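You operate a simulated robot arm through the tools that you are given. There is no shell and no other tool. Be economical: measure what you need, move in short steps, check, and stop when the job is done.

You are at the controls of a simulated robot arm. One attempt, no reset.

## Task
Rub the burr off the tall stub, then wipe up the chips.
Fine: use the burr block and the blue pad; put both back.

It is judged by the outcome, as a careful person would: the job done as asked, and still so three seconds after it is handed in. It fails if anything else is knocked over, pushed out of place, dropped, spilled or broken.

## Robot
A 6-joint arm with a two-finger parallel gripper, fixed in place. Base frame: the origin is at the foot of the arm, x ahead of it, y to its left, z up. Units: m, degrees, N and s.
With the tool pointing down near the work surface it reaches from about 0.36 to 0.82 m from the base axis. Its first joint turns from -166.0 to 166.0 degrees. Payload 3.91 kg.
The tool frame sits at the grasp point between the pads (the TCP): z along the fingers, y along the line on which they close. The tips reach 0.03 m beyond it. The gripper opens to 0.11 m. The fingers are 0.02 m wide and 0.01 m thick; the gripper's body (0.048 by 0.112 m) begins 0.055 m behind the TCP.
Orientation is told as [roll, pitch, yaw] about the base's x, y, z axes, in that order, counted from this pose: with the fingers straight down and closing along the base's y, the tool's x points along the base's -x, its y along +y and its z along -z.

## Interface
- The arm moves only by the tool drive_tool. Its argument "moves" is text: rows parted by semicolons, each of 6 numbers parted by spaces: the shift along the tool's x, y, z in units of 20 mm (1.0 is 20 mm), then the turn, a rotation vector about the tool's x, y, z in units of 8 degrees (1.0 is 8 degrees). In form: x y z rx ry rz; .... A call has 1 to 20 rows; each row shifts and turns the commanded pose from where the row before left it, along the tool's axes as they then stand. "grip" is the finger opening in m, from 0 to 0.11, set as the call begins (left out, the last holds). A call with a number of a shift or a turn outside -1 to 1 is refused whole. Rows are played at 5 a second. More than 0.05 m and 8.6 degrees between two rows, or a gripper value outside its range, and nothing of the call is played. A pose out of reach is approached as far as the arm can. The call stops where the force on the tool passes 40 N (or 10 N more than at its start, if that is more) or the arm is blocked; 0.2 s more then pass. The fingers move at their own pace (about 0.045 m/s each) and stop on an object; they squeeze with about 35 N. The grip force told is the motor's: it shows also when the fingers shut on nothing. Time passes only in rows, and 0.2 s behind the last, so rows that do not move let the fingers close. It gives the time, the measured TCP pose, the force on the tool (base axes), the opening and the grip force at its end, in the units of the frame above (readings bear some noise).
- Cameras (640 x 400 px; columns grow to the right, rows downward): "scene" is fixed at [0.4018, -0.6491, 1.5955]; the picture's right is [0.70, 0.72, 0.00], its down [0.56, -0.55, -0.62] and it looks along [-0.44, 0.43, -0.78] (base axes); focal length 261 px, centre (320, 200). "wrist" rides on the gripper at [-0.036, 0, -0.057] in the tool frame; the picture's right is [0.00, -1.00, 0.00], its down [0.97, 0.00, -0.24] and it looks along [0.24, 0.00, 0.97] (tool axes); focal length 218 px, centre (320, 200). There is no depth. A picture from a camera that has moved, and an enlarged one, comes with that camera's place and axes in the base frame and with its lens.
- grab_frame(camera): a new picture of that camera. No time passes.
- raise_lower(by): slides the trunk up (or, below 0, down) by that many m; the arm rides with it, the base frame stays. It gives what a move gives, with no picture.
- zoom(camera, box): a new picture of the part [left, top, right, bottom] of that camera's present view, enlarged. No time passes.
- job_done(): hands the job in; it is judged then, once.

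Work in short steps. Places have to be worked out from the pictures, the camera data and where the tool is seen: move nearer, look again, correct. Check each grasp and each placing, and mend what went wrong. You have 120 turns and 76 pictures in all, those below and enlarged ones among them. Open the gripper and draw the arm clear of the work before you hand the job in, unless the task says otherwise; then end with one line.

The tools are called after "Emit:" as a command line: name --argument value ..., lists and objects as JSON in quotes. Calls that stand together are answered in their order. drive_tool: Moves the arm, as the interface text tells. Its arguments: {"type":"object","properties":{"moves":{"type":"string"},"grip":{"type":"number"}},"required":["moves"]} The other tools are called the same way: raise_lower (by) slides the trunk up or down; grab_frame (camera) takes a picture; zoom (camera, box) takes an enlarged picture of a part of a camera's view; job_done () hands the job in.

At the start:

```text
time: 0.0
tool_pos: [0.2202, -0.3695, 1.3411]
tool_rot: [0.0, 0.0, 0.1]
force: [-0.1, 0.1, 0.0]
width: 0.1102
grasp_force: 0.1
trunk travel left (down, up): [-0.575, 0.035]
```

scene: 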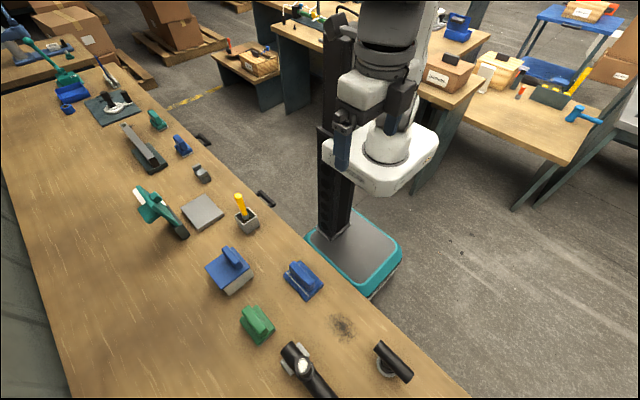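
wrist: 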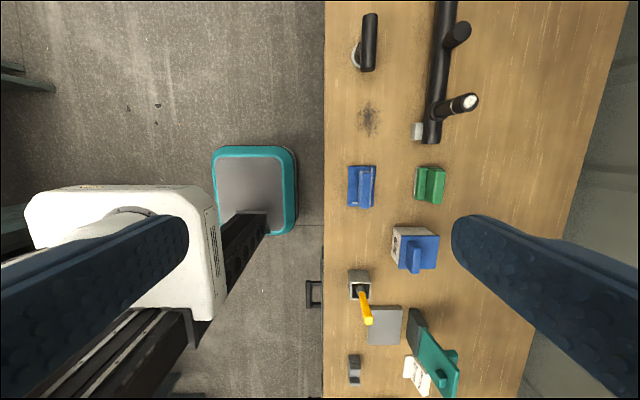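

I'll look closer at the work area in both cameras to identify the stub, block and pads.

Emit:
zoom --camera "wrist" --box '[320, 0, 520, 125]'

Emit:
zoom --camera "wrist" --box '[320, 140, 480, 240]'

Emit:
zoom --camera "wrist" --box '[320, 220, 480, 400]'

Emit:
zoom --camera "scene" --box '[180, 230, 440, 400]'

```text
3.20 times, centred on (420, 62) of wrist
camera zoom: at [0.2553, -0.3692, 1.3993], right [0.0, -1.0, 0.0], down [-0.97, 0.0, 0.24], along [-0.24, 0.0, -0.97], focal length 698 px, centre (0, 640)
```

zoom: 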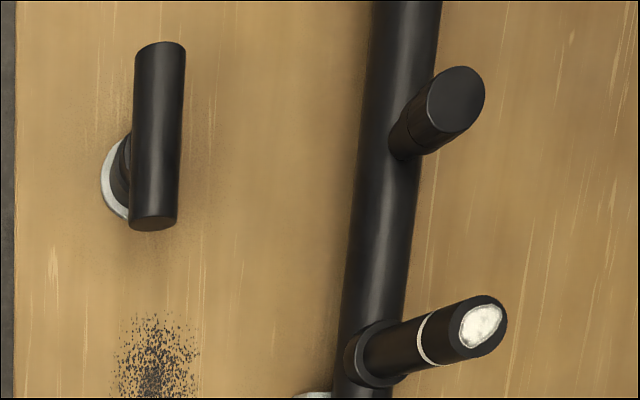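

```text
4.00 times, centred on (400, 190) of wrist
camera zoom: at [0.2553, -0.3692, 1.3993], right [0.0, -1.0, 0.0], down [-0.97, 0.0, 0.24], along [-0.24, 0.0, -0.97], focal length 873 px, centre (0, 240)
```

zoom: 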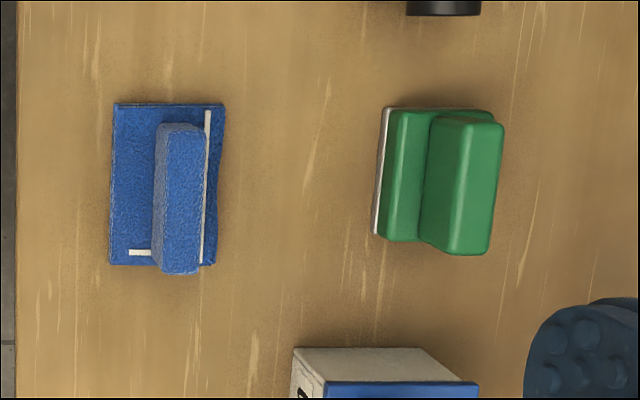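

```text
2.22 times, centred on (400, 310) of wrist
camera zoom: at [0.2553, -0.3692, 1.3993], right [0.0, -1.0, 0.0], down [-0.97, 0.0, 0.24], along [-0.24, 0.0, -0.97], focal length 485 px, centre (142, -44)
```

zoom: 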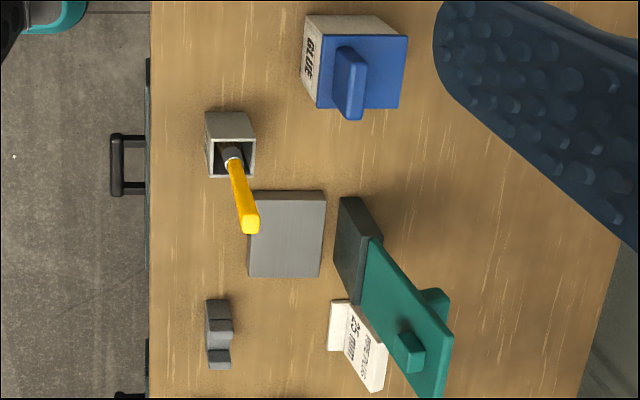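

```text
2.35 times, centred on (310, 315) of scene
camera zoom: at [0.4018, -0.6491, 1.5955], right [0.7, 0.72, 0.0], down [0.56, -0.55, -0.62], along [-0.44, 0.43, -0.78], focal length 614 px, centre (344, -71)
```

zoom: 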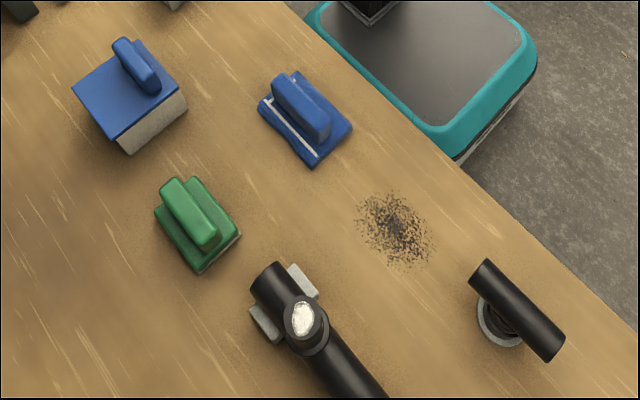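

Stub top (shiny, ringed) triangulates to about [0.333, -0.634, 0.98]; blue pad near [0.152,-0.476], green block near [0.16,-0.65], chips near [0.323,-0.489]. I lower the trunk for closer views.

Emit:
raise_lower --by -0.2

```text
time: 2.2
tool_pos: [0.2204, -0.368, 1.1412]
tool_rot: [-0.1, 0.0, 0.0]
force: [0.0, -0.4, -0.5]
width: 0.11
grasp_force: 0.0
trunk travel left (down, up): [-0.375, 0.235]
```

Moving over the tools at height 1.14, centre around y=-0.57, to look.

Emit:
drive_tool --moves "0 -1 0 0 0 0;0 -1 0 0 0 0;0 -1 0 0 0 0;0 -1 0 0 0 0;0 -1 0 0 0 0;0 -1 0 0 0 0;0 -1 0 0 0 0;0 -1 0 0 0 0;0 -1 0 0 0 0;0 -1 0 0 0 0"

Emit:
grab_frame --camera "wrist"

Emit:
grab_frame --camera "scene"

```text
time: 4.4
tool_pos: [0.2208, -0.5723, 1.1427]
tool_rot: [0.0, 0.1, -0.1]
force: [0.3, 0.0, 0.0]
width: 0.1101
grasp_force: 0.2
trunk travel left (down, up): [-0.375, 0.235]
```

```text
69 pictures are left
camera wrist: at [0.2559, -0.5728, 1.1995], right [0.0, -1.0, 0.0], down [-0.97, 0.0, 0.24], along [-0.24, 0.0, -0.97], focal length 218 px, centre (320, 200)
```

wrist: 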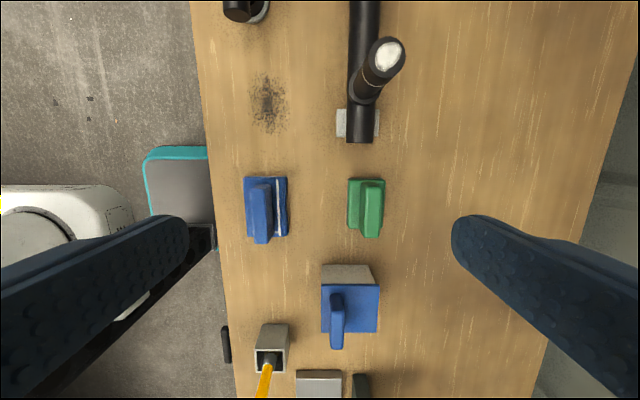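

```text
68 pictures are left
```

scene: 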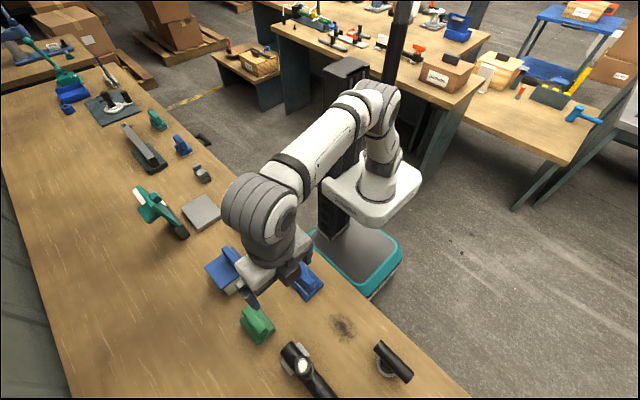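

The stub and the green block are now in good view; zoom on them.

Emit:
zoom --camera "wrist" --box '[320, 10, 440, 150]'

Emit:
zoom --camera "wrist" --box '[230, 160, 400, 260]'

```text
2.86 times, centred on (380, 80) of wrist
camera zoom: at [0.2559, -0.5728, 1.1995], right [0.0, -1.0, 0.0], down [-0.97, 0.0, 0.24], along [-0.24, 0.0, -0.97], focal length 624 px, centre (149, 543)
```

zoom: 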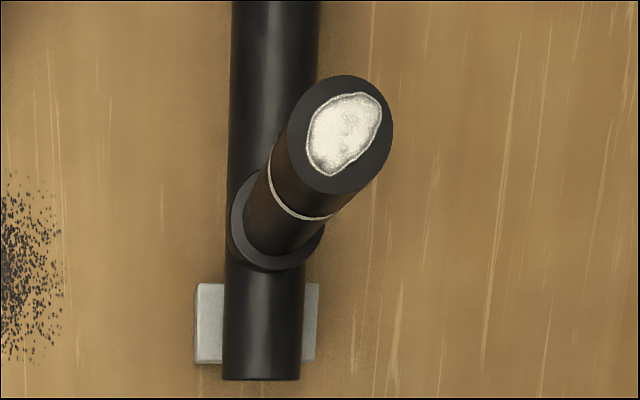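

```text
3.76 times, centred on (315, 210) of wrist
camera zoom: at [0.2559, -0.5728, 1.1995], right [0.0, -1.0, 0.0], down [-0.97, 0.0, 0.24], along [-0.24, 0.0, -0.97], focal length 822 px, centre (339, 162)
```

zoom: 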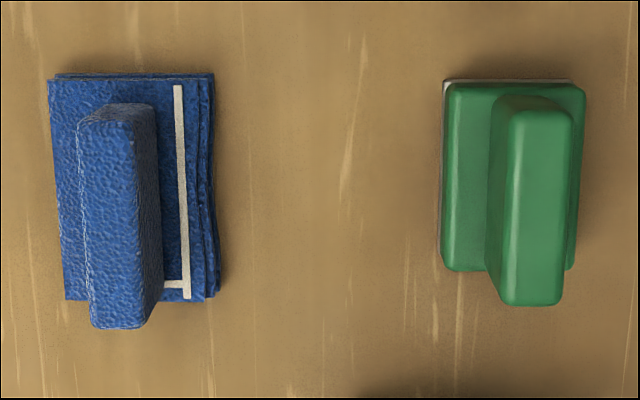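

Let me check the other candidates further down the table before choosing the burr block.

Emit:
zoom --camera "scene" --box '[90, 90, 250, 190]'

Emit:
zoom --camera "scene" --box '[10, 50, 170, 150]'

Emit:
zoom --camera "scene" --box '[220, 290, 380, 400]'

```text
4.00 times, centred on (170, 140) of scene
camera zoom: at [0.4018, -0.6491, 1.5955], right [0.7, 0.72, 0.0], down [0.56, -0.55, -0.62], along [-0.44, 0.43, -0.78], focal length 1043 px, centre (920, 440)
```

zoom: 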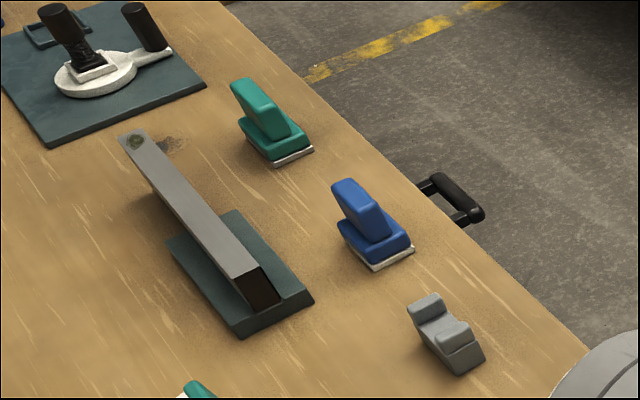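

```text
4.00 times, centred on (90, 100) of scene
camera zoom: at [0.4018, -0.6491, 1.5955], right [0.7, 0.72, 0.0], down [0.56, -0.55, -0.62], along [-0.44, 0.43, -0.78], focal length 1043 px, centre (1240, 600)
```

zoom: 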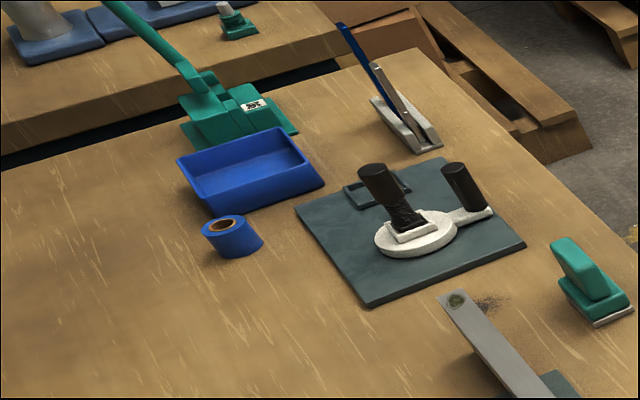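

```text
3.64 times, centred on (300, 345) of scene
camera zoom: at [0.4018, -0.6491, 1.5955], right [0.7, 0.72, 0.0], down [0.56, -0.55, -0.62], along [-0.44, 0.43, -0.78], focal length 948 px, centre (393, -327)
```

zoom: 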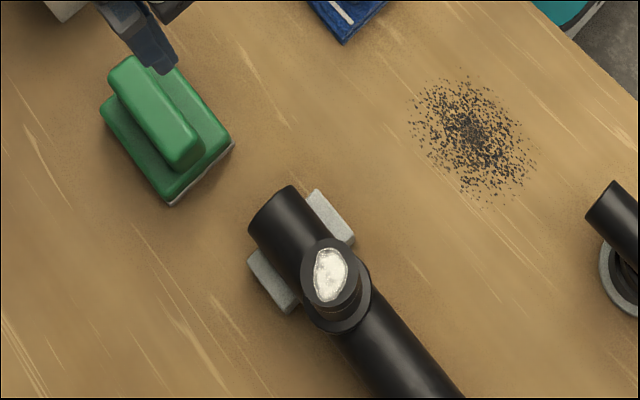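

Several handled blocks exist; I zoom tight on the grey stepped one and the far handled blocks for distinguishing marks.

Emit:
zoom --camera "scene" --box '[165, 125, 225, 190]'

Emit:
zoom --camera "scene" --box '[130, 180, 250, 255]'

```text
6.15 times, centred on (195, 158) of scene
camera zoom: at [0.4018, -0.6491, 1.5955], right [0.7, 0.72, 0.0], down [0.56, -0.55, -0.62], along [-0.44, 0.43, -0.78], focal length 1605 px, centre (1089, 462)
```

zoom: 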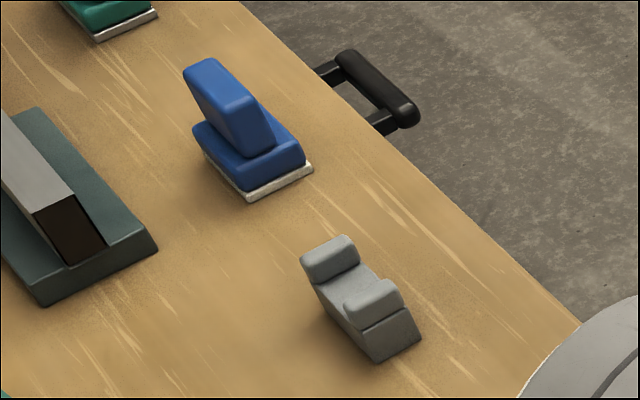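

```text
5.33 times, centred on (190, 218) of scene
camera zoom: at [0.4018, -0.6491, 1.5955], right [0.7, 0.72, 0.0], down [0.56, -0.55, -0.62], along [-0.44, 0.43, -0.78], focal length 1391 px, centre (1013, 107)
```

zoom: 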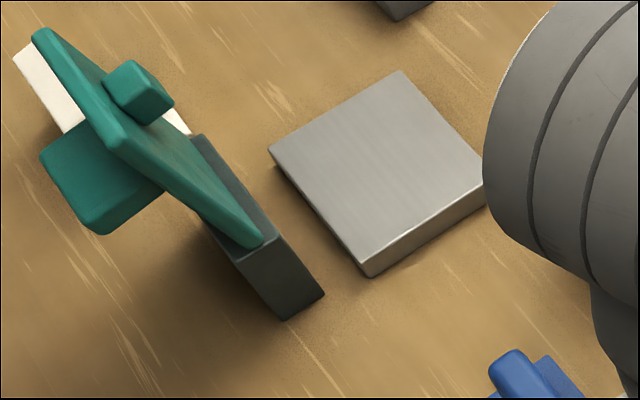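

I'll take the green handled block (abrasive sole, beside the stub) as burr block and the blue cloth pad by the chips. Handle top is about [0.162,-0.651,0.885]; move above it at z=1.0 and look.

Emit:
drive_tool --moves "1 -1 1 0 0 0;1 -1 1 0 0 0;0.95 -1 1 0 0 0;0 -0.94 1 0 0 0;0 0 1 0 0 0;0 0 1 0 0 0;0 0 1 0 0 0"

Emit:
grab_frame --camera "wrist"

Emit:
zoom --camera "scene" --box '[200, 230, 360, 330]'

```text
time: 6.0
tool_pos: [0.1606, -0.6501, 1.0018]
tool_rot: [0.1, 0.0, -0.1]
force: [-0.4, -0.3, 0.3]
width: 0.1098
grasp_force: 0.0
trunk travel left (down, up): [-0.375, 0.235]
```

```text
60 pictures are left
camera wrist: at [0.1959, -0.6498, 1.0604], right [0.0, -1.0, 0.0], down [-0.97, 0.0, 0.24], along [-0.24, 0.0, -0.97], focal length 218 px, centre (320, 200)
```

wrist: 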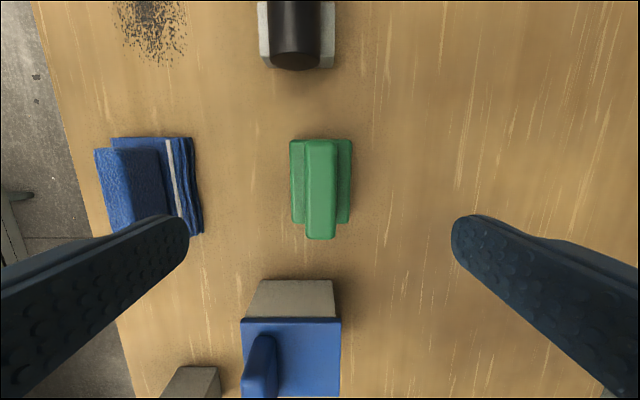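

```text
4.00 times, centred on (280, 280) of scene
camera zoom: at [0.4018, -0.6491, 1.5955], right [0.7, 0.72, 0.0], down [0.56, -0.55, -0.62], along [-0.44, 0.43, -0.78], focal length 1043 px, centre (480, -120)
```

zoom: 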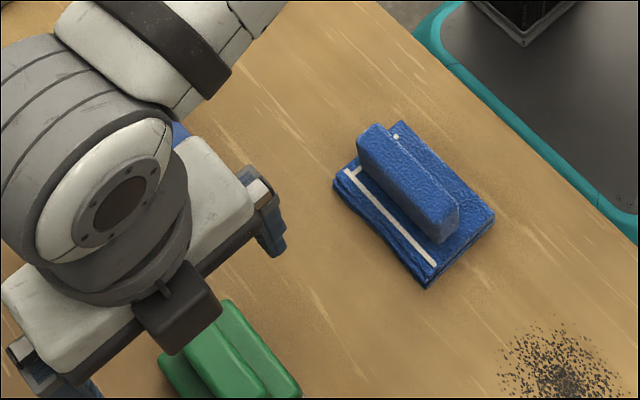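

The block is centred at about [0.166,-0.651]; open fingers straddle it. Descend to TCP z≈0.887.

Emit:
drive_tool --moves "-0.25 0 1 0 0 0;0 0 1 0 0 0;0 0 1 0 0 0;0 0 1 0 0 0;0 0 1 0 0 0;0 0 0.7 0 0 0;0 0 0 0 0 0"

Emit:
grab_frame --camera "wrist"

Emit:
grab_frame --camera "scene"

```text
time: 7.6
tool_pos: [0.1651, -0.646, 0.8877]
tool_rot: [0.1, -0.1, 0.1]
force: [-0.2, -0.1, -0.6]
width: 0.1101
grasp_force: 0.0
trunk travel left (down, up): [-0.375, 0.235]
```

```text
58 pictures are left
camera wrist: at [0.2012, -0.6469, 0.9459], right [0.0, -1.0, 0.0], down [-0.97, 0.0, 0.24], along [-0.24, 0.0, -0.97], focal length 218 px, centre (320, 200)
```

wrist: 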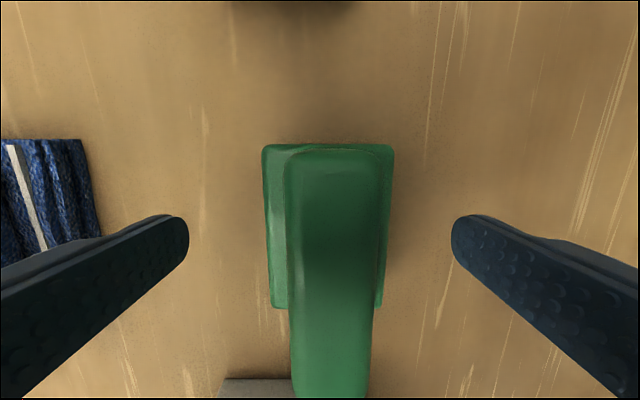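

```text
57 pictures are left
```

scene: 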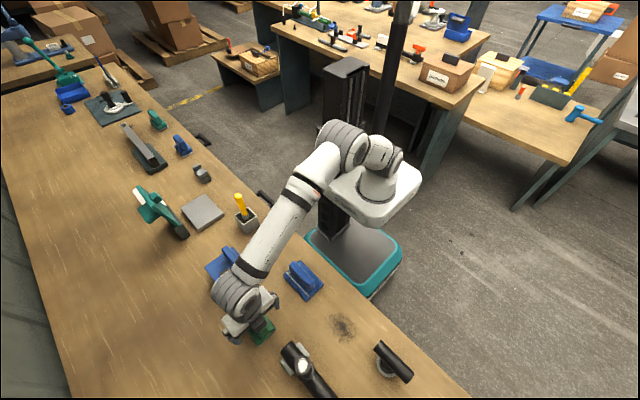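

Handle centre is about 5 mm to -y of the TCP; shift and close.

Emit:
drive_tool --moves "0 -0.25 0 0 0 0;0 0 0 0 0 0"

Emit:
drive_tool --moves "0 0 0 0 0 0;0 0 0 0 0 0;0 0 0 0 0 0;0 0 0 0 0 0;0 0 0 0 0 0;0 0 0 0 0 0;0 0 0 0 0 0" --grip 0.0

Emit:
grab_frame --camera "wrist"

```text
time: 8.2
tool_pos: [0.1648, -0.6525, 0.8892]
tool_rot: [-0.1, -0.1, 0.0]
force: [0.0, 0.5, 0.2]
width: 0.1096
grasp_force: 0.0
trunk travel left (down, up): [-0.375, 0.235]
```

```text
time: 9.8
tool_pos: [0.1645, -0.6513, 0.8884]
tool_rot: [0.0, 0.0, 0.0]
force: [-0.2, 0.5, 0.9]
width: 0.026
grasp_force: 35.0
trunk travel left (down, up): [-0.375, 0.235]
```

```text
56 pictures are left
camera wrist: at [0.2013, -0.6515, 0.9457], right [0.0, -1.0, 0.0], down [-0.97, 0.0, 0.24], along [-0.24, 0.0, -0.97], focal length 218 px, centre (320, 200)
```

wrist: 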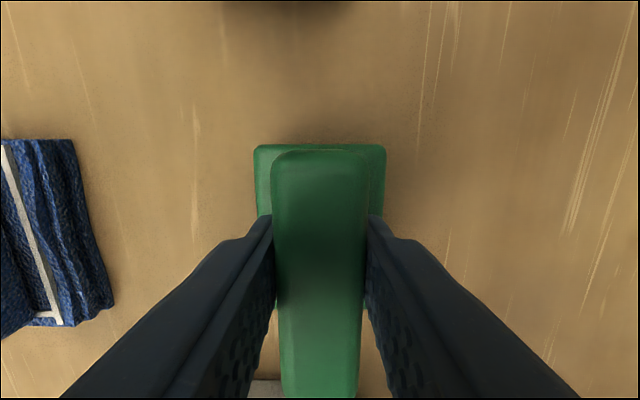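

Grasped at 26 mm (home TCP pose [0.1645,-0.6513,0.888]). Lift straight up to z≈1.13.

Emit:
drive_tool --moves "0 0 -0.5 0 0 0;0 0 -1 0 0 0;0 0 -1 0 0 0;0 0 -1 0 0 0;0 0 -1 0 0 0;0 0 -1 0 0 0;0 0 -1 0 0 0;0 0 -1 0 0 0;0 0 -1 0 0 0;0 0 -1 0 0 0;0 0 -1 0 0 0;0 0 -1 0 0 0;0 0 -0.5 0 0 0;0 0 0 0 0 0"

Emit:
grab_frame --camera "wrist"

Emit:
zoom --camera "scene" --box '[200, 230, 460, 400]'

```text
time: 12.8
tool_pos: [0.1656, -0.6518, 1.1264]
tool_rot: [0.0, 0.0, 0.0]
force: [0.2, 0.0, -0.3]
width: 0.0256
grasp_force: 35.4
trunk travel left (down, up): [-0.375, 0.235]
```

```text
55 pictures are left
camera wrist: at [0.2022, -0.6535, 1.185], right [0.0, -1.0, 0.0], down [-0.97, 0.0, 0.24], along [-0.24, 0.0, -0.97], focal length 218 px, centre (320, 200)
```

wrist: 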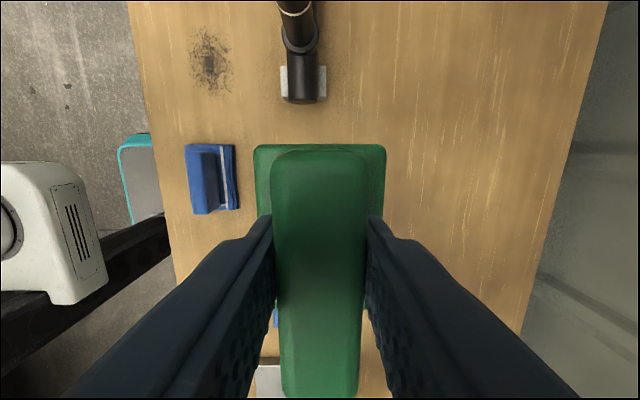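

```text
2.35 times, centred on (330, 315) of scene
camera zoom: at [0.4018, -0.6491, 1.5955], right [0.7, 0.72, 0.0], down [0.56, -0.55, -0.62], along [-0.44, 0.43, -0.78], focal length 614 px, centre (296, -71)
```

zoom: 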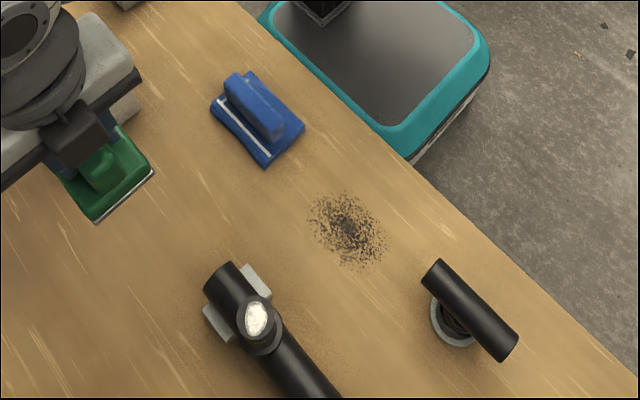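

Held securely. Move over the stub top at [0.333,-0.634] staying high.

Emit:
drive_tool --moves "-1 0.1 0 0 0 0;-1 0.1 0 0 0 0;-1 0.1 0 0 0 0;-1 0.1 0 0 0 0;-1 0.1 0 0 0 0;-1 0.1 0 0 0 0;-1 0.1 0 0 0 0;-1 0.1 0 0 0 0;-0.4 0.07 0 0 0 0;0 0 1 0 0 0;0 0 1 0 0 0;0 0 0 0 0 0"

Emit:
zoom --camera "scene" --box '[200, 270, 400, 400]'

Emit:
grab_frame --camera "wrist"

```text
time: 15.4
tool_pos: [0.3198, -0.6245, 1.0807]
tool_rot: [0.0, 0.0, 0.1]
force: [0.6, 0.2, -2.1]
width: 0.0256
grasp_force: 34.4
out of reach, approached as far as the arm can: row 6, 7, 8
trunk travel left (down, up): [-0.375, 0.235]
```

```text
3.08 times, centred on (300, 335) of scene
camera zoom: at [0.4018, -0.6491, 1.5955], right [0.7, 0.72, 0.0], down [0.56, -0.55, -0.62], along [-0.44, 0.43, -0.78], focal length 802 px, centre (382, -215)
```

zoom: 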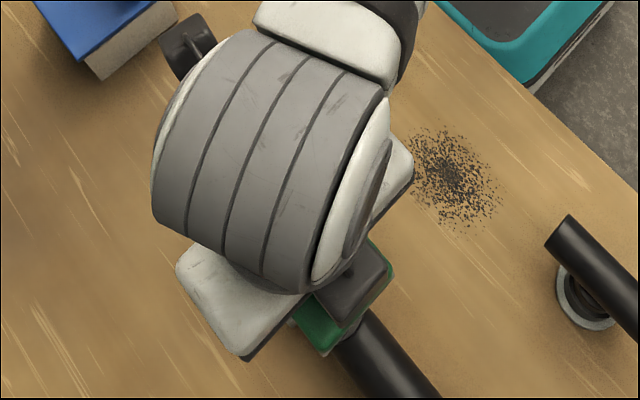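

```text
52 pictures are left
camera wrist: at [0.3551, -0.6254, 1.1384], right [0.0, -1.0, 0.0], down [-0.97, 0.0, 0.24], along [-0.24, 0.0, -0.97], focal length 218 px, centre (320, 200)
```

wrist: 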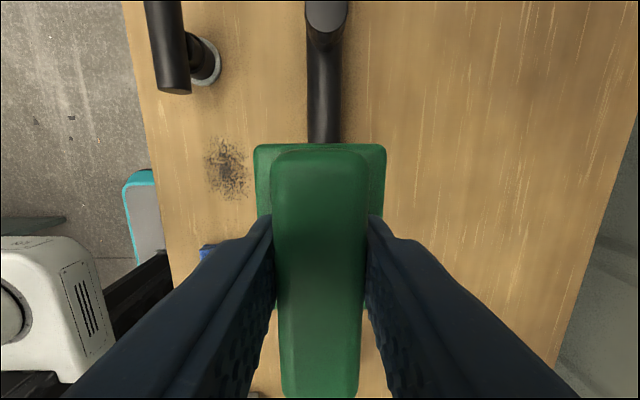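

Reach was clipped (upper arm stretched). Raise the trunk 0.12 so the shoulder sits higher, then come down and correct to x≈0.333, y≈-0.634.

Emit:
raise_lower --by 0.12

Emit:
drive_tool --moves "0 0 1 0 0 0;0 0 1 0 0 0;0 0 1 0 0 0;0 0 1 0 0 0;0 0 1 0 0 0;-0.33 -0.25 0.5 0 0 0;-0.33 -0.25 0 0 0 0;0 0 0 0 0 0"

```text
time: 16.9
tool_pos: [0.3187, -0.6248, 1.2008]
tool_rot: [-0.1, -0.1, 0.0]
force: [0.3, -0.3, -2.6]
width: 0.0257
grasp_force: 34.9
trunk travel left (down, up): [-0.495, 0.115]
```

```text
time: 18.7
tool_pos: [0.332, -0.6342, 1.0905]
tool_rot: [0.0, 0.0, -0.1]
force: [-0.2, 0.0, -2.1]
width: 0.0256
grasp_force: 35.7
trunk travel left (down, up): [-0.495, 0.115]
```

In position above the stub, no contact. Descend carefully in small steps to find contact.

Emit:
drive_tool --moves "0 0 0.5 0 0 0;0 0 0.5 0 0 0;0 0 0.3 0 0 0;0 0 0 0 0 0"

Emit:
zoom --camera "scene" --box '[200, 270, 400, 400]'

```text
time: 19.7
tool_pos: [0.3322, -0.6359, 1.0647]
tool_rot: [0.1, 0.1, 0.0]
force: [0.4, 0.3, -1.7]
width: 0.0257
grasp_force: 35.0
trunk travel left (down, up): [-0.495, 0.115]
```

```text
3.08 times, centred on (300, 335) of scene
camera zoom: at [0.4018, -0.6491, 1.5955], right [0.7, 0.72, 0.0], down [0.56, -0.55, -0.62], along [-0.44, 0.43, -0.78], focal length 802 px, centre (382, -215)
```

zoom: 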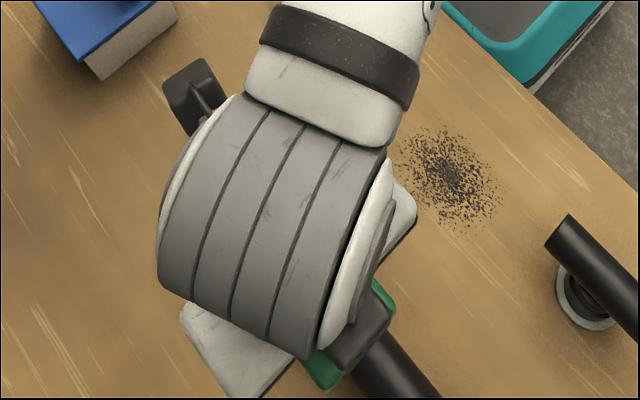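

Still free (sole near z=0.997). Continue in 2–3 mm steps.

Emit:
drive_tool --moves "0 0 0.15 0 0 0;0 0 0.15 0 0 0;0 0 0.15 0 0 0;0 0 0 0 0 0"

Emit:
drive_tool --moves "0 0 0.1 0 0 0;0 0 0.1 0 0 0;0 0 0 0 0 0"

```text
time: 20.7
tool_pos: [0.333, -0.6345, 1.0573]
tool_rot: [-0.1, 0.0, 0.0]
force: [0.4, -0.2, -2.5]
width: 0.0256
grasp_force: 35.1
trunk travel left (down, up): [-0.495, 0.115]
```

```text
time: 21.5
tool_pos: [0.3324, -0.6347, 1.0541]
tool_rot: [-0.3, -0.1, 0.0]
force: [2.7, -3.0, 17.3]
width: 0.0259
grasp_force: 34.8
trunk travel left (down, up): [-0.495, 0.115]
```

Contact at TCP z≈1.055 with about 19 N normal. Ease slightly and rub with short strokes along x.

Emit:
drive_tool --moves "0 0 -0.03 0 0 0;0.5 0 0 0 0 0;0.5 0 0 0 0 0;-0.5 0 0 0 0 0;-0.5 0 0 0 0 0;-0.5 0 0 0 0 0;-0.5 0 0 0 0 0;0.5 0 0 0 0 0;0.5 0 0 0 0 0;0.5 0 0 0 0 0;0.5 0 0 0 0 0;-0.5 0 0 0 0 0;-0.5 0 0 0 0 0;-0.5 0 0 0 0 0;-0.5 0 0 0 0 0;0.5 0 0 0 0 0;0.5 0 0 0 0 0;0 0 0 0 0 0"

```text
time: 25.3
tool_pos: [0.333, -0.6339, 1.0545]
tool_rot: [-0.1, -0.1, 0.0]
force: [5.9, 0.7, 17.7]
width: 0.026
grasp_force: 35.7
trunk travel left (down, up): [-0.495, 0.115]
```

Force is steady around 18 N. Add strokes across y, then more along x.

Emit:
drive_tool --moves "0 0.5 0 0 0 0;0 0.3 0 0 0 0;0 -0.5 0 0 0 0;0 -0.5 0 0 0 0;0 -0.5 0 0 0 0;0 0.5 0 0 0 0;0 0.5 0 0 0 0;0 0.5 0 0 0 0;0 -0.5 0 0 0 0;0 -0.5 0 0 0 0;0 -0.5 0 0 0 0;0 0.4 0 0 0 0;0 0.3 0 0 0 0;0.5 0 0 0 0 0;0.5 0 0 0 0 0;-0.5 0 0 0 0 0;-0.5 0 0 0 0 0;-0.5 0 0 0 0 0;-0.5 0 0 0 0 0;0.5 0 0 0 0 0"

Emit:
drive_tool --moves "0.5 0 0 0 0 0;0 0 -1 0 0 0;0 0 -1 0 0 0;1 0 -1 0 0 0;1 0 0 0 0 0;1 0 0 0 0 0;1 0 0 0 0 0;1 0 0 0 0 0;0 0 0 0 0 0"

Emit:
zoom --camera "scene" --box '[220, 290, 420, 400]'

Emit:
grab_frame --camera "wrist"

```text
time: 29.5
tool_pos: [0.3434, -0.6344, 1.0535]
tool_rot: [-0.1, -0.2, 0.1]
force: [6.9, 1.4, 21.6]
width: 0.0258
grasp_force: 35.4
trunk travel left (down, up): [-0.495, 0.115]
```

```text
time: 31.5
tool_pos: [0.2328, -0.6351, 1.1141]
tool_rot: [0.0, 0.0, -0.1]
force: [0.2, 0.4, -2.6]
width: 0.0256
grasp_force: 35.0
trunk travel left (down, up): [-0.495, 0.115]
```

```text
3.20 times, centred on (320, 345) of scene
camera zoom: at [0.4018, -0.6491, 1.5955], right [0.7, 0.72, 0.0], down [0.56, -0.55, -0.62], along [-0.44, 0.43, -0.78], focal length 835 px, centre (320, -264)
```

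zoom: 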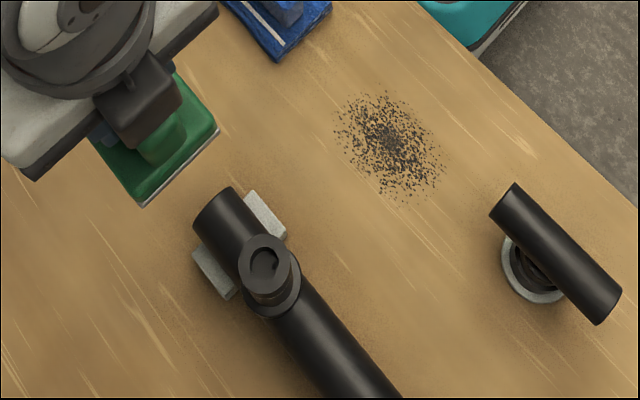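

```text
49 pictures are left
camera wrist: at [0.2674, -0.6352, 1.1713], right [0.0, -1.0, 0.0], down [-0.97, 0.0, 0.24], along [-0.24, 0.0, -0.97], focal length 218 px, centre (320, 200)
```

wrist: 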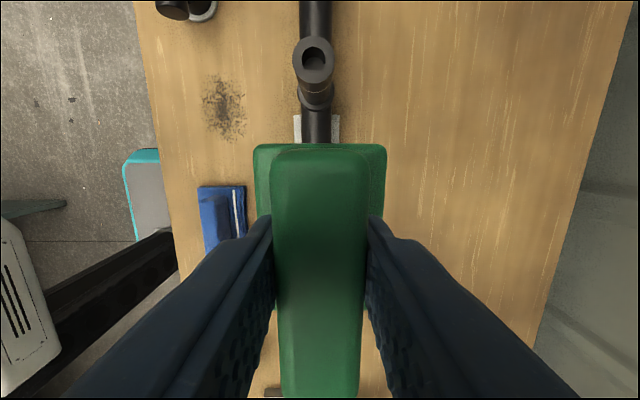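

The shiny burr appears gone; zoom to check for residue.

Emit:
zoom --camera "wrist" --box '[280, 20, 350, 120]'

Emit:
zoom --camera "scene" --box '[275, 345, 335, 385]'

```text
4.00 times, centred on (315, 70) of wrist
camera zoom: at [0.2674, -0.6352, 1.1713], right [0.0, -1.0, 0.0], down [-0.97, 0.0, 0.24], along [-0.24, 0.0, -0.97], focal length 873 px, centre (340, 720)
```

zoom: 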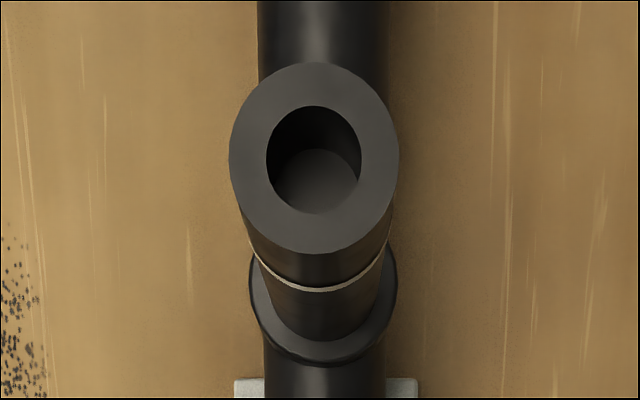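

```text
10.00 times, centred on (305, 365) of scene
camera zoom: at [0.4018, -0.6491, 1.5955], right [0.7, 0.72, 0.0], down [0.56, -0.55, -0.62], along [-0.44, 0.43, -0.78], focal length 2608 px, centre (470, -1450)
```

zoom: 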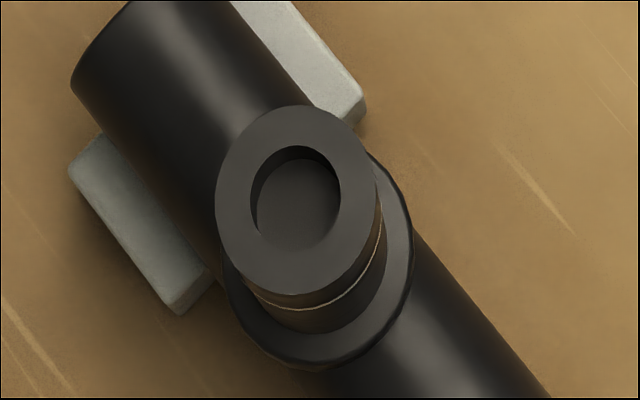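

Burr fully removed. Return the block to its place: over [0.1645,-0.6513], down to z≈0.905.

Emit:
drive_tool --moves "1 -0.3 0 0 0 0;1 -0.3 0 0 0 0;1 -0.2 0 0 0 0;0.4 0 0 0 0 0;0 0 1 0 0 0;0 0 1 0 0 0;0 0 1 0 0 0;0 0 1 0 0 0;0 0 1 0 0 0;0 0 1 0 0 0;0 0 1 0 0 0;0 0 1 0 0 0;0 0 1 0 0 0;0 0 1 0 0 0;0 0 0.3 0 0 0;0 0 0 0 0 0"

```text
time: 34.9
tool_pos: [0.1631, -0.6511, 0.9036]
tool_rot: [0.1, 0.0, -0.1]
force: [-0.4, 0.2, -3.3]
width: 0.0255
grasp_force: 34.7
trunk travel left (down, up): [-0.495, 0.115]
```

Aligned; lower the last 15 mm in small steps and feel for the table.

Emit:
drive_tool --moves "0 0 0.3 0 0 0;0 0 0.2 0 0 0;0 0 0.1 0 0 0;0 0 0.1 0 0 0;0 0 0 0 0 0"

```text
time: 36.1
tool_pos: [0.1642, -0.651, 0.8921]
tool_rot: [0.0, -0.1, 0.0]
force: [-0.4, 0.2, -1.9]
width: 0.0259
grasp_force: 35.0
trunk travel left (down, up): [-0.495, 0.115]
```

Emit:
drive_tool --moves "0 0 0.1 0 0 0;0 0 0.1 0 0 0;0 0 0 0 0 0"

```text
time: 36.9
tool_pos: [0.1648, -0.6517, 0.8904]
tool_rot: [-0.1, 0.0, 0.0]
force: [0.2, -0.6, -1.9]
width: 0.0256
grasp_force: 35.1
trunk travel left (down, up): [-0.495, 0.115]
```

No contact yet; another couple of millimetres.

Emit:
drive_tool --moves "0 0 0.07 0 0 0;0 0 0.07 0 0 0;0 0 0 0 0 0"

```text
time: 37.7
tool_pos: [0.1648, -0.6511, 0.8872]
tool_rot: [-0.1, 0.0, -0.1]
force: [0.7, 0.7, 4.4]
width: 0.0257
grasp_force: 35.0
trunk travel left (down, up): [-0.495, 0.115]
```

Contact with the table. Open and lift away.

Emit:
drive_tool --moves "0 0 0 0 0 0;0 0 0 0 0 0;0 0 0 0 0 0;0 0 0 0 0 0;0 0 0 0 0 0;0 0 0 0 0 0" --grip 0.1

Emit:
drive_tool --moves "0 0 -1 0 0 0;0 0 -1 0 0 0;0 0 -1 0 0 0;0 0 -1 0 0 0;0 0 -1 0 0 0;0 0 -1 0 0 0;0 1 -1 0 0 0;0 1 0 0 0 0;0 1 0 0 0 0;0 1 0 0 0 0;0 1 0 0 0 0;0 1 0 0 0 0;0 1 0 0 0 0;0 1 0 0 0 0;0 0.8 0 0 0 0;0 0 0 0 0 0"

Emit:
grab_frame --camera "wrist"

Emit:
grab_frame --camera "scene"

```text
time: 39.1
tool_pos: [0.1641, -0.6517, 0.8871]
tool_rot: [0.0, 0.1, 0.0]
force: [0.0, 0.5, 1.0]
width: 0.1001
grasp_force: 0.0
trunk travel left (down, up): [-0.495, 0.115]
```

```text
time: 42.5
tool_pos: [0.1647, -0.4748, 1.0254]
tool_rot: [0.0, 0.0, 0.0]
force: [0.4, -0.4, 1.0]
width: 0.0997
grasp_force: 0.1
trunk travel left (down, up): [-0.495, 0.115]
```

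```text
46 pictures are left
camera wrist: at [0.1994, -0.4748, 1.0833], right [0.0, -1.0, 0.0], down [-0.97, 0.0, 0.24], along [-0.24, 0.0, -0.97], focal length 218 px, centre (320, 200)
```

wrist: 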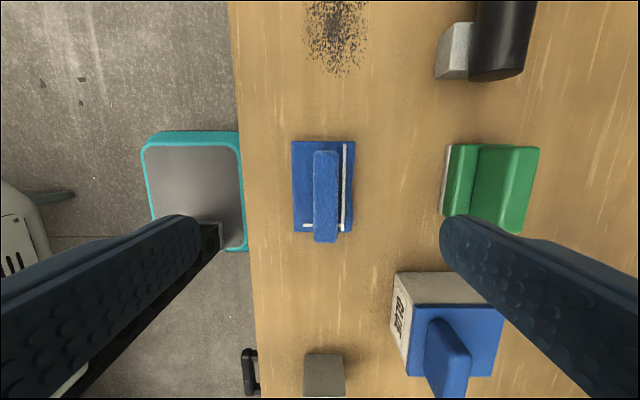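

```text
45 pictures are left
```

scene: 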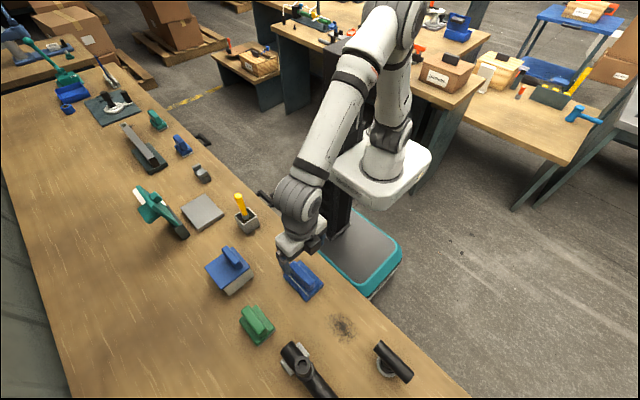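

Green block is back at its place. Blue pad handle is around [0.158,-0.480], top near 0.87. Descend to z=0.90 and look again.

Emit:
drive_tool --moves "0.3 -0.27 1 0 0 0;0 0 1 0 0 0;0 0 1 0 0 0;0 0 1 0 0 0;0 0 1 0 0 0;0 0 1 0 0 0;0 0 0.2 0 0 0;0 0 0 0 0 0"

Emit:
grab_frame --camera "wrist"

Emit:
zoom --camera "scene" --box '[240, 220, 370, 310]'

```text
time: 44.3
tool_pos: [0.1587, -0.4804, 0.9021]
tool_rot: [0.0, 0.0, -0.1]
force: [-0.2, 0.1, 0.7]
width: 0.1002
grasp_force: 0.0
trunk travel left (down, up): [-0.495, 0.115]
```

```text
44 pictures are left
camera wrist: at [0.1948, -0.4812, 0.9603], right [0.0, -1.0, 0.0], down [-0.97, 0.0, 0.24], along [-0.24, 0.0, -0.97], focal length 218 px, centre (320, 200)
```

wrist: 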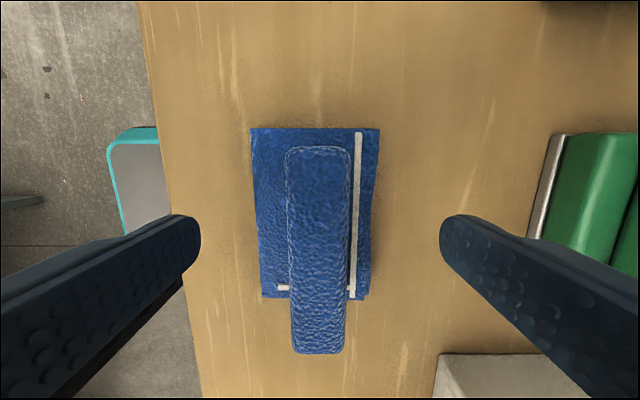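

```text
4.44 times, centred on (305, 265) of scene
camera zoom: at [0.4018, -0.6491, 1.5955], right [0.7, 0.72, 0.0], down [0.56, -0.55, -0.62], along [-0.44, 0.43, -0.78], focal length 1159 px, centre (387, -89)
```

zoom: 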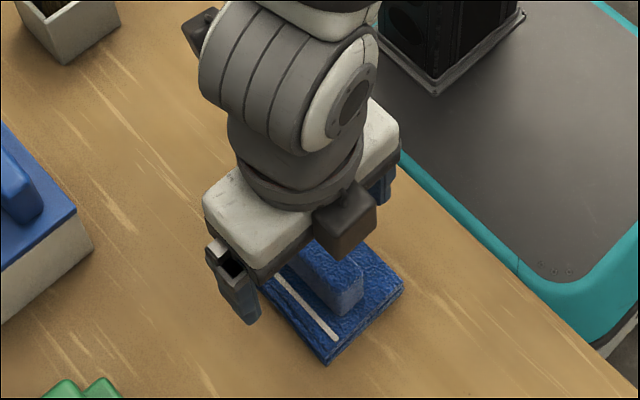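

Centred on the handle. Descend to z≈0.878 and close.

Emit:
drive_tool --moves "0 0 0.5 0 0 0;0 0 0.5 0 0 0;0 0 0.2 0 0 0;0 0 0 0 0 0"

Emit:
drive_tool --moves "0 0 0 0 0 0;0 0 0 0 0 0;0 0 0 0 0 0;0 0 0 0 0 0;0 0 0 0 0 0;0 0 0 0 0 0;0 0 0 0 0 0" --grip 0.0

Emit:
grab_frame --camera "wrist"

```text
time: 45.3
tool_pos: [0.1569, -0.4809, 0.878]
tool_rot: [0.0, 0.0, 0.0]
force: [0.0, 0.2, -0.6]
width: 0.0998
grasp_force: 0.1
trunk travel left (down, up): [-0.495, 0.115]
```

```text
time: 46.9
tool_pos: [0.1579, -0.48, 0.878]
tool_rot: [0.0, 0.0, 0.1]
force: [-0.2, -0.4, 0.4]
width: 0.0234
grasp_force: 34.6
trunk travel left (down, up): [-0.495, 0.115]
```

```text
42 pictures are left
camera wrist: at [0.1937, -0.4803, 0.9355], right [0.0, -1.0, 0.0], down [-0.97, 0.0, 0.24], along [-0.24, 0.0, -0.97], focal length 218 px, centre (320, 200)
```

wrist: 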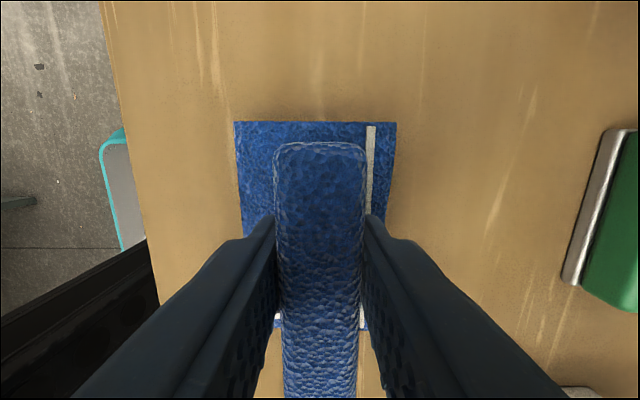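

Pad held at 23 mm (home TCP [0.158,-0.480,0.878]). Chips centre ≈[0.325,-0.488], radius ~0.05. Lift 5 cm and carry the pad over them.

Emit:
drive_tool --moves "0 0 -0.5 0 0 0;0 0 -1 0 0 0;0 0 -1 0 0 0;-1 0 0 0 0 0;-1 0 0 0 0 0;-1 0 0 0 0 0;-1 0 0 0 0 0;-1 0 0 0 0 0;-1 -0.2 0 0 0 0;-1 -0.2 0 0 0 0;-1 0 0 0 0 0;-0.2 0 0 0 0 0;0 0 0 0 0 0"

Emit:
grab_frame --camera "wrist"

Emit:
zoom --camera "scene" --box '[260, 270, 440, 390]'

```text
time: 49.7
tool_pos: [0.3242, -0.4871, 0.9281]
tool_rot: [0.0, 0.0, 0.1]
force: [0.1, 0.5, -1.0]
width: 0.0234
grasp_force: 35.1
trunk travel left (down, up): [-0.495, 0.115]
```

```text
41 pictures are left
camera wrist: at [0.3599, -0.4879, 0.9864], right [0.0, -1.0, 0.0], down [-0.97, 0.0, 0.24], along [-0.24, 0.0, -0.97], focal length 218 px, centre (320, 200)
```

wrist: 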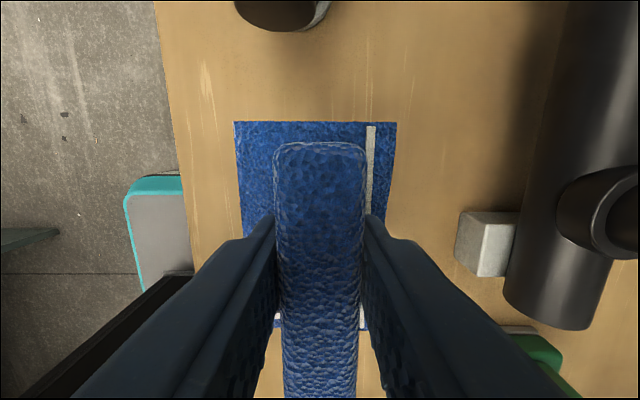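

```text
3.33 times, centred on (350, 330) of scene
camera zoom: at [0.4018, -0.6491, 1.5955], right [0.7, 0.72, 0.0], down [0.56, -0.55, -0.62], along [-0.44, 0.43, -0.78], focal length 869 px, centre (220, -233)
```

zoom: 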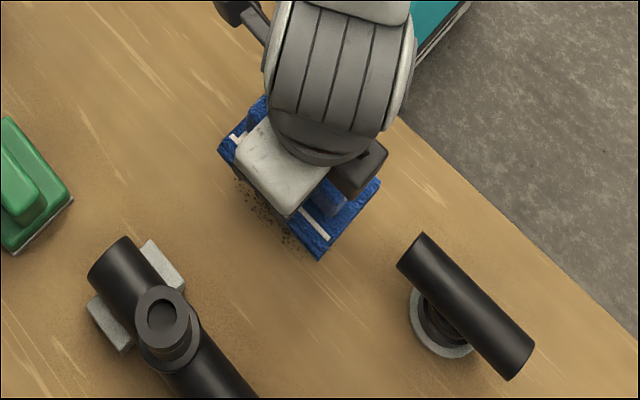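

Clear of the neighbours. Lower to just above the table, then feel for contact.

Emit:
drive_tool --moves "0 0 1 0 0 0;0 0 1 0 0 0;0 0 0.3 0 0 0;0 0 0.1 0 0 0;0 0 0 0 0 0"

Emit:
drive_tool --moves "0 0 0.1 0 0 0;0 0 0.1 0 0 0;0 0 0 0 0 0"

```text
time: 50.9
tool_pos: [0.3234, -0.4885, 0.8813]
tool_rot: [0.1, 0.0, 0.0]
force: [0.9, 0.0, -1.3]
width: 0.0234
grasp_force: 35.0
trunk travel left (down, up): [-0.495, 0.115]
```

```text
time: 51.7
tool_pos: [0.3224, -0.4885, 0.8775]
tool_rot: [-0.1, -0.1, 0.0]
force: [4.0, 0.0, 10.2]
width: 0.0234
grasp_force: 35.3
trunk travel left (down, up): [-0.495, 0.115]
```

About 11 N contact. Wipe with y strokes of ±0.025 while stepping x across the patch.

Emit:
drive_tool --moves "0 0.6 0 0 0 0;0 0.6 0 0 0 0;0 -0.6 0 0 0 0;0 -0.6 0 0 0 0;0 -0.6 0 0 0 0;0 -0.6 0 0 0 0;0.5 0 0 0 0 0;0.5 0 0 0 0 0;0 0.6 0 0 0 0;0 0.6 0 0 0 0;0 0.6 0 0 0 0;0 0.6 0 0 0 0;-0.6 0 0 0 0 0;-0.6 0 0 0 0 0;-0.6 0 0 0 0 0;-0.4 0 0 0 0 0;0 -0.6 0 0 0 0;0 -0.6 0 0 0 0;0 -0.6 0 0 0 0;0 -0.6 0 0 0 0"

Emit:
drive_tool --moves "0 0.6 0 0 0 0;0 0.6 0 0 0 0;0.6 0 0 0 0 0;0.6 0 0 0 0 0;0.6 0 0 0 0 0;0.4 0 0 0 0 0;-0.6 0 0 0 0 0;-0.5 0 0 0 0 0;0 0 -0.5 0 0 0;0 0 -1 0 0 0;0 0 -1 0 0 0;1 0 0 0 0 0;1 0 0 0 0 0;1 0 0 0 0 0;1 0 0 0 0 0;1 0 0 0 0 0;1 0 0 0 0 0;1 0 0 0 0 0;0 0 0 0 0 0"

Emit:
zoom --camera "scene" --box '[250, 250, 450, 400]'

Emit:
grab_frame --camera "wrist"

```text
time: 55.9
tool_pos: [0.3452, -0.5118, 0.877]
tool_rot: [-0.2, -0.1, 0.1]
force: [0.8, 10.6, 21.8]
width: 0.0235
grasp_force: 35.4
trunk travel left (down, up): [-0.495, 0.115]
```

```text
time: 59.9
tool_pos: [0.1839, -0.4881, 0.9269]
tool_rot: [0.0, 0.0, 0.0]
force: [-0.7, 0.5, -1.2]
width: 0.0234
grasp_force: 34.4
trunk travel left (down, up): [-0.495, 0.115]
```

```text
2.67 times, centred on (350, 325) of scene
camera zoom: at [0.4018, -0.6491, 1.5955], right [0.7, 0.72, 0.0], down [0.56, -0.55, -0.62], along [-0.44, 0.43, -0.78], focal length 696 px, centre (240, -133)
```

zoom: 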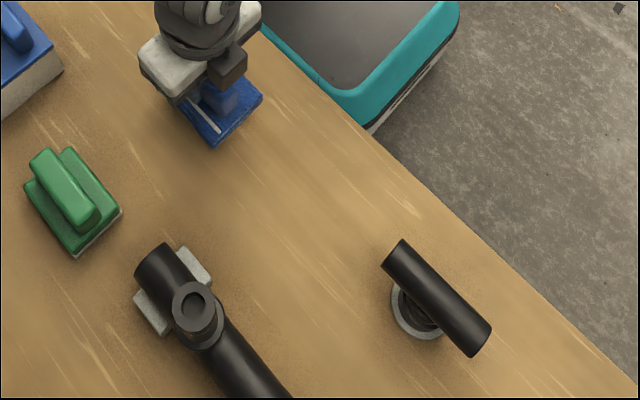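

```text
38 pictures are left
camera wrist: at [0.22, -0.4885, 0.9839], right [0.0, -1.0, 0.0], down [-0.97, 0.0, 0.24], along [-0.24, 0.0, -0.97], focal length 218 px, centre (320, 200)
```

wrist: 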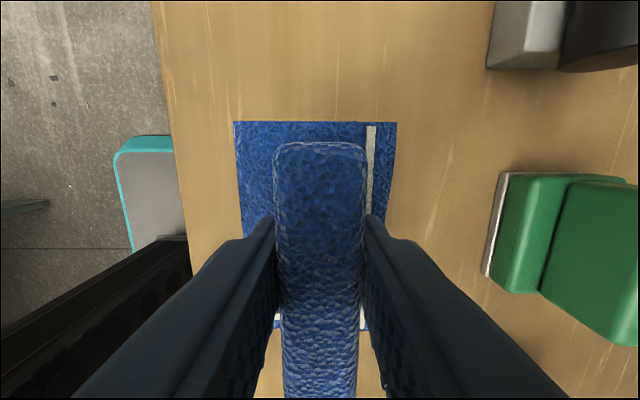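

The chip patch looks clean; zoom to check for leftovers there and around the stub.

Emit:
zoom --camera "scene" --box '[300, 290, 390, 350]'

Emit:
zoom --camera "scene" --box '[260, 330, 350, 400]'

```text
6.67 times, centred on (345, 320) of scene
camera zoom: at [0.4018, -0.6491, 1.5955], right [0.7, 0.72, 0.0], down [0.56, -0.55, -0.62], along [-0.44, 0.43, -0.78], focal length 1739 px, centre (153, -600)
```

zoom: 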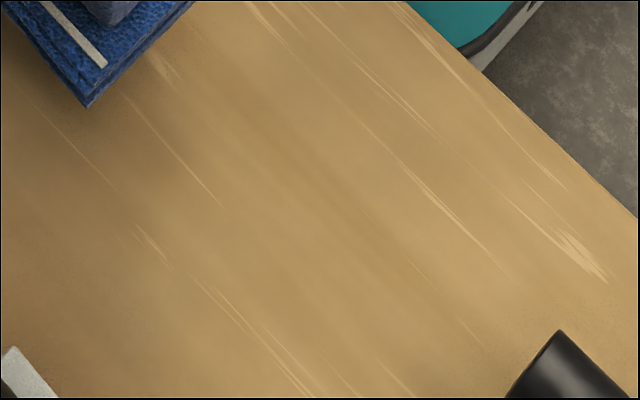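

```text
5.71 times, centred on (305, 365) of scene
camera zoom: at [0.4018, -0.6491, 1.5955], right [0.7, 0.72, 0.0], down [0.56, -0.55, -0.62], along [-0.44, 0.43, -0.78], focal length 1490 px, centre (406, -743)
```

zoom: 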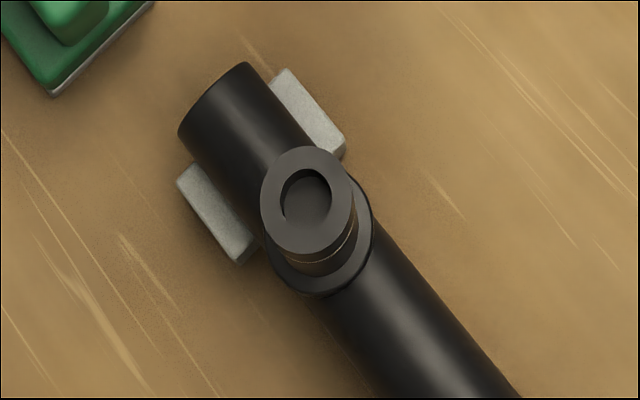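

All clean. Return the pad to [0.158,-0.480] and lower to near contact.

Emit:
drive_tool --moves "1 0.4 0 0 0 0;0.3 0 0 0 0 0;0 0 1 0 0 0;0 0 1 0 0 0;0 0 0.25 0 0 0;0 0 0 0 0 0"

Emit:
drive_tool --moves "0 0 0.1 0 0 0;0 0 0.1 0 0 0;0 0 0 0 0 0"

```text
time: 61.3
tool_pos: [0.1583, -0.4792, 0.88]
tool_rot: [-0.1, 0.0, 0.1]
force: [0.8, 1.0, -1.4]
width: 0.0232
grasp_force: 35.4
trunk travel left (down, up): [-0.495, 0.115]
```

```text
time: 62.1
tool_pos: [0.1587, -0.4801, 0.8789]
tool_rot: [-0.1, 0.0, 0.0]
force: [-1.7, -1.2, 5.4]
width: 0.0236
grasp_force: 35.2
trunk travel left (down, up): [-0.495, 0.115]
```

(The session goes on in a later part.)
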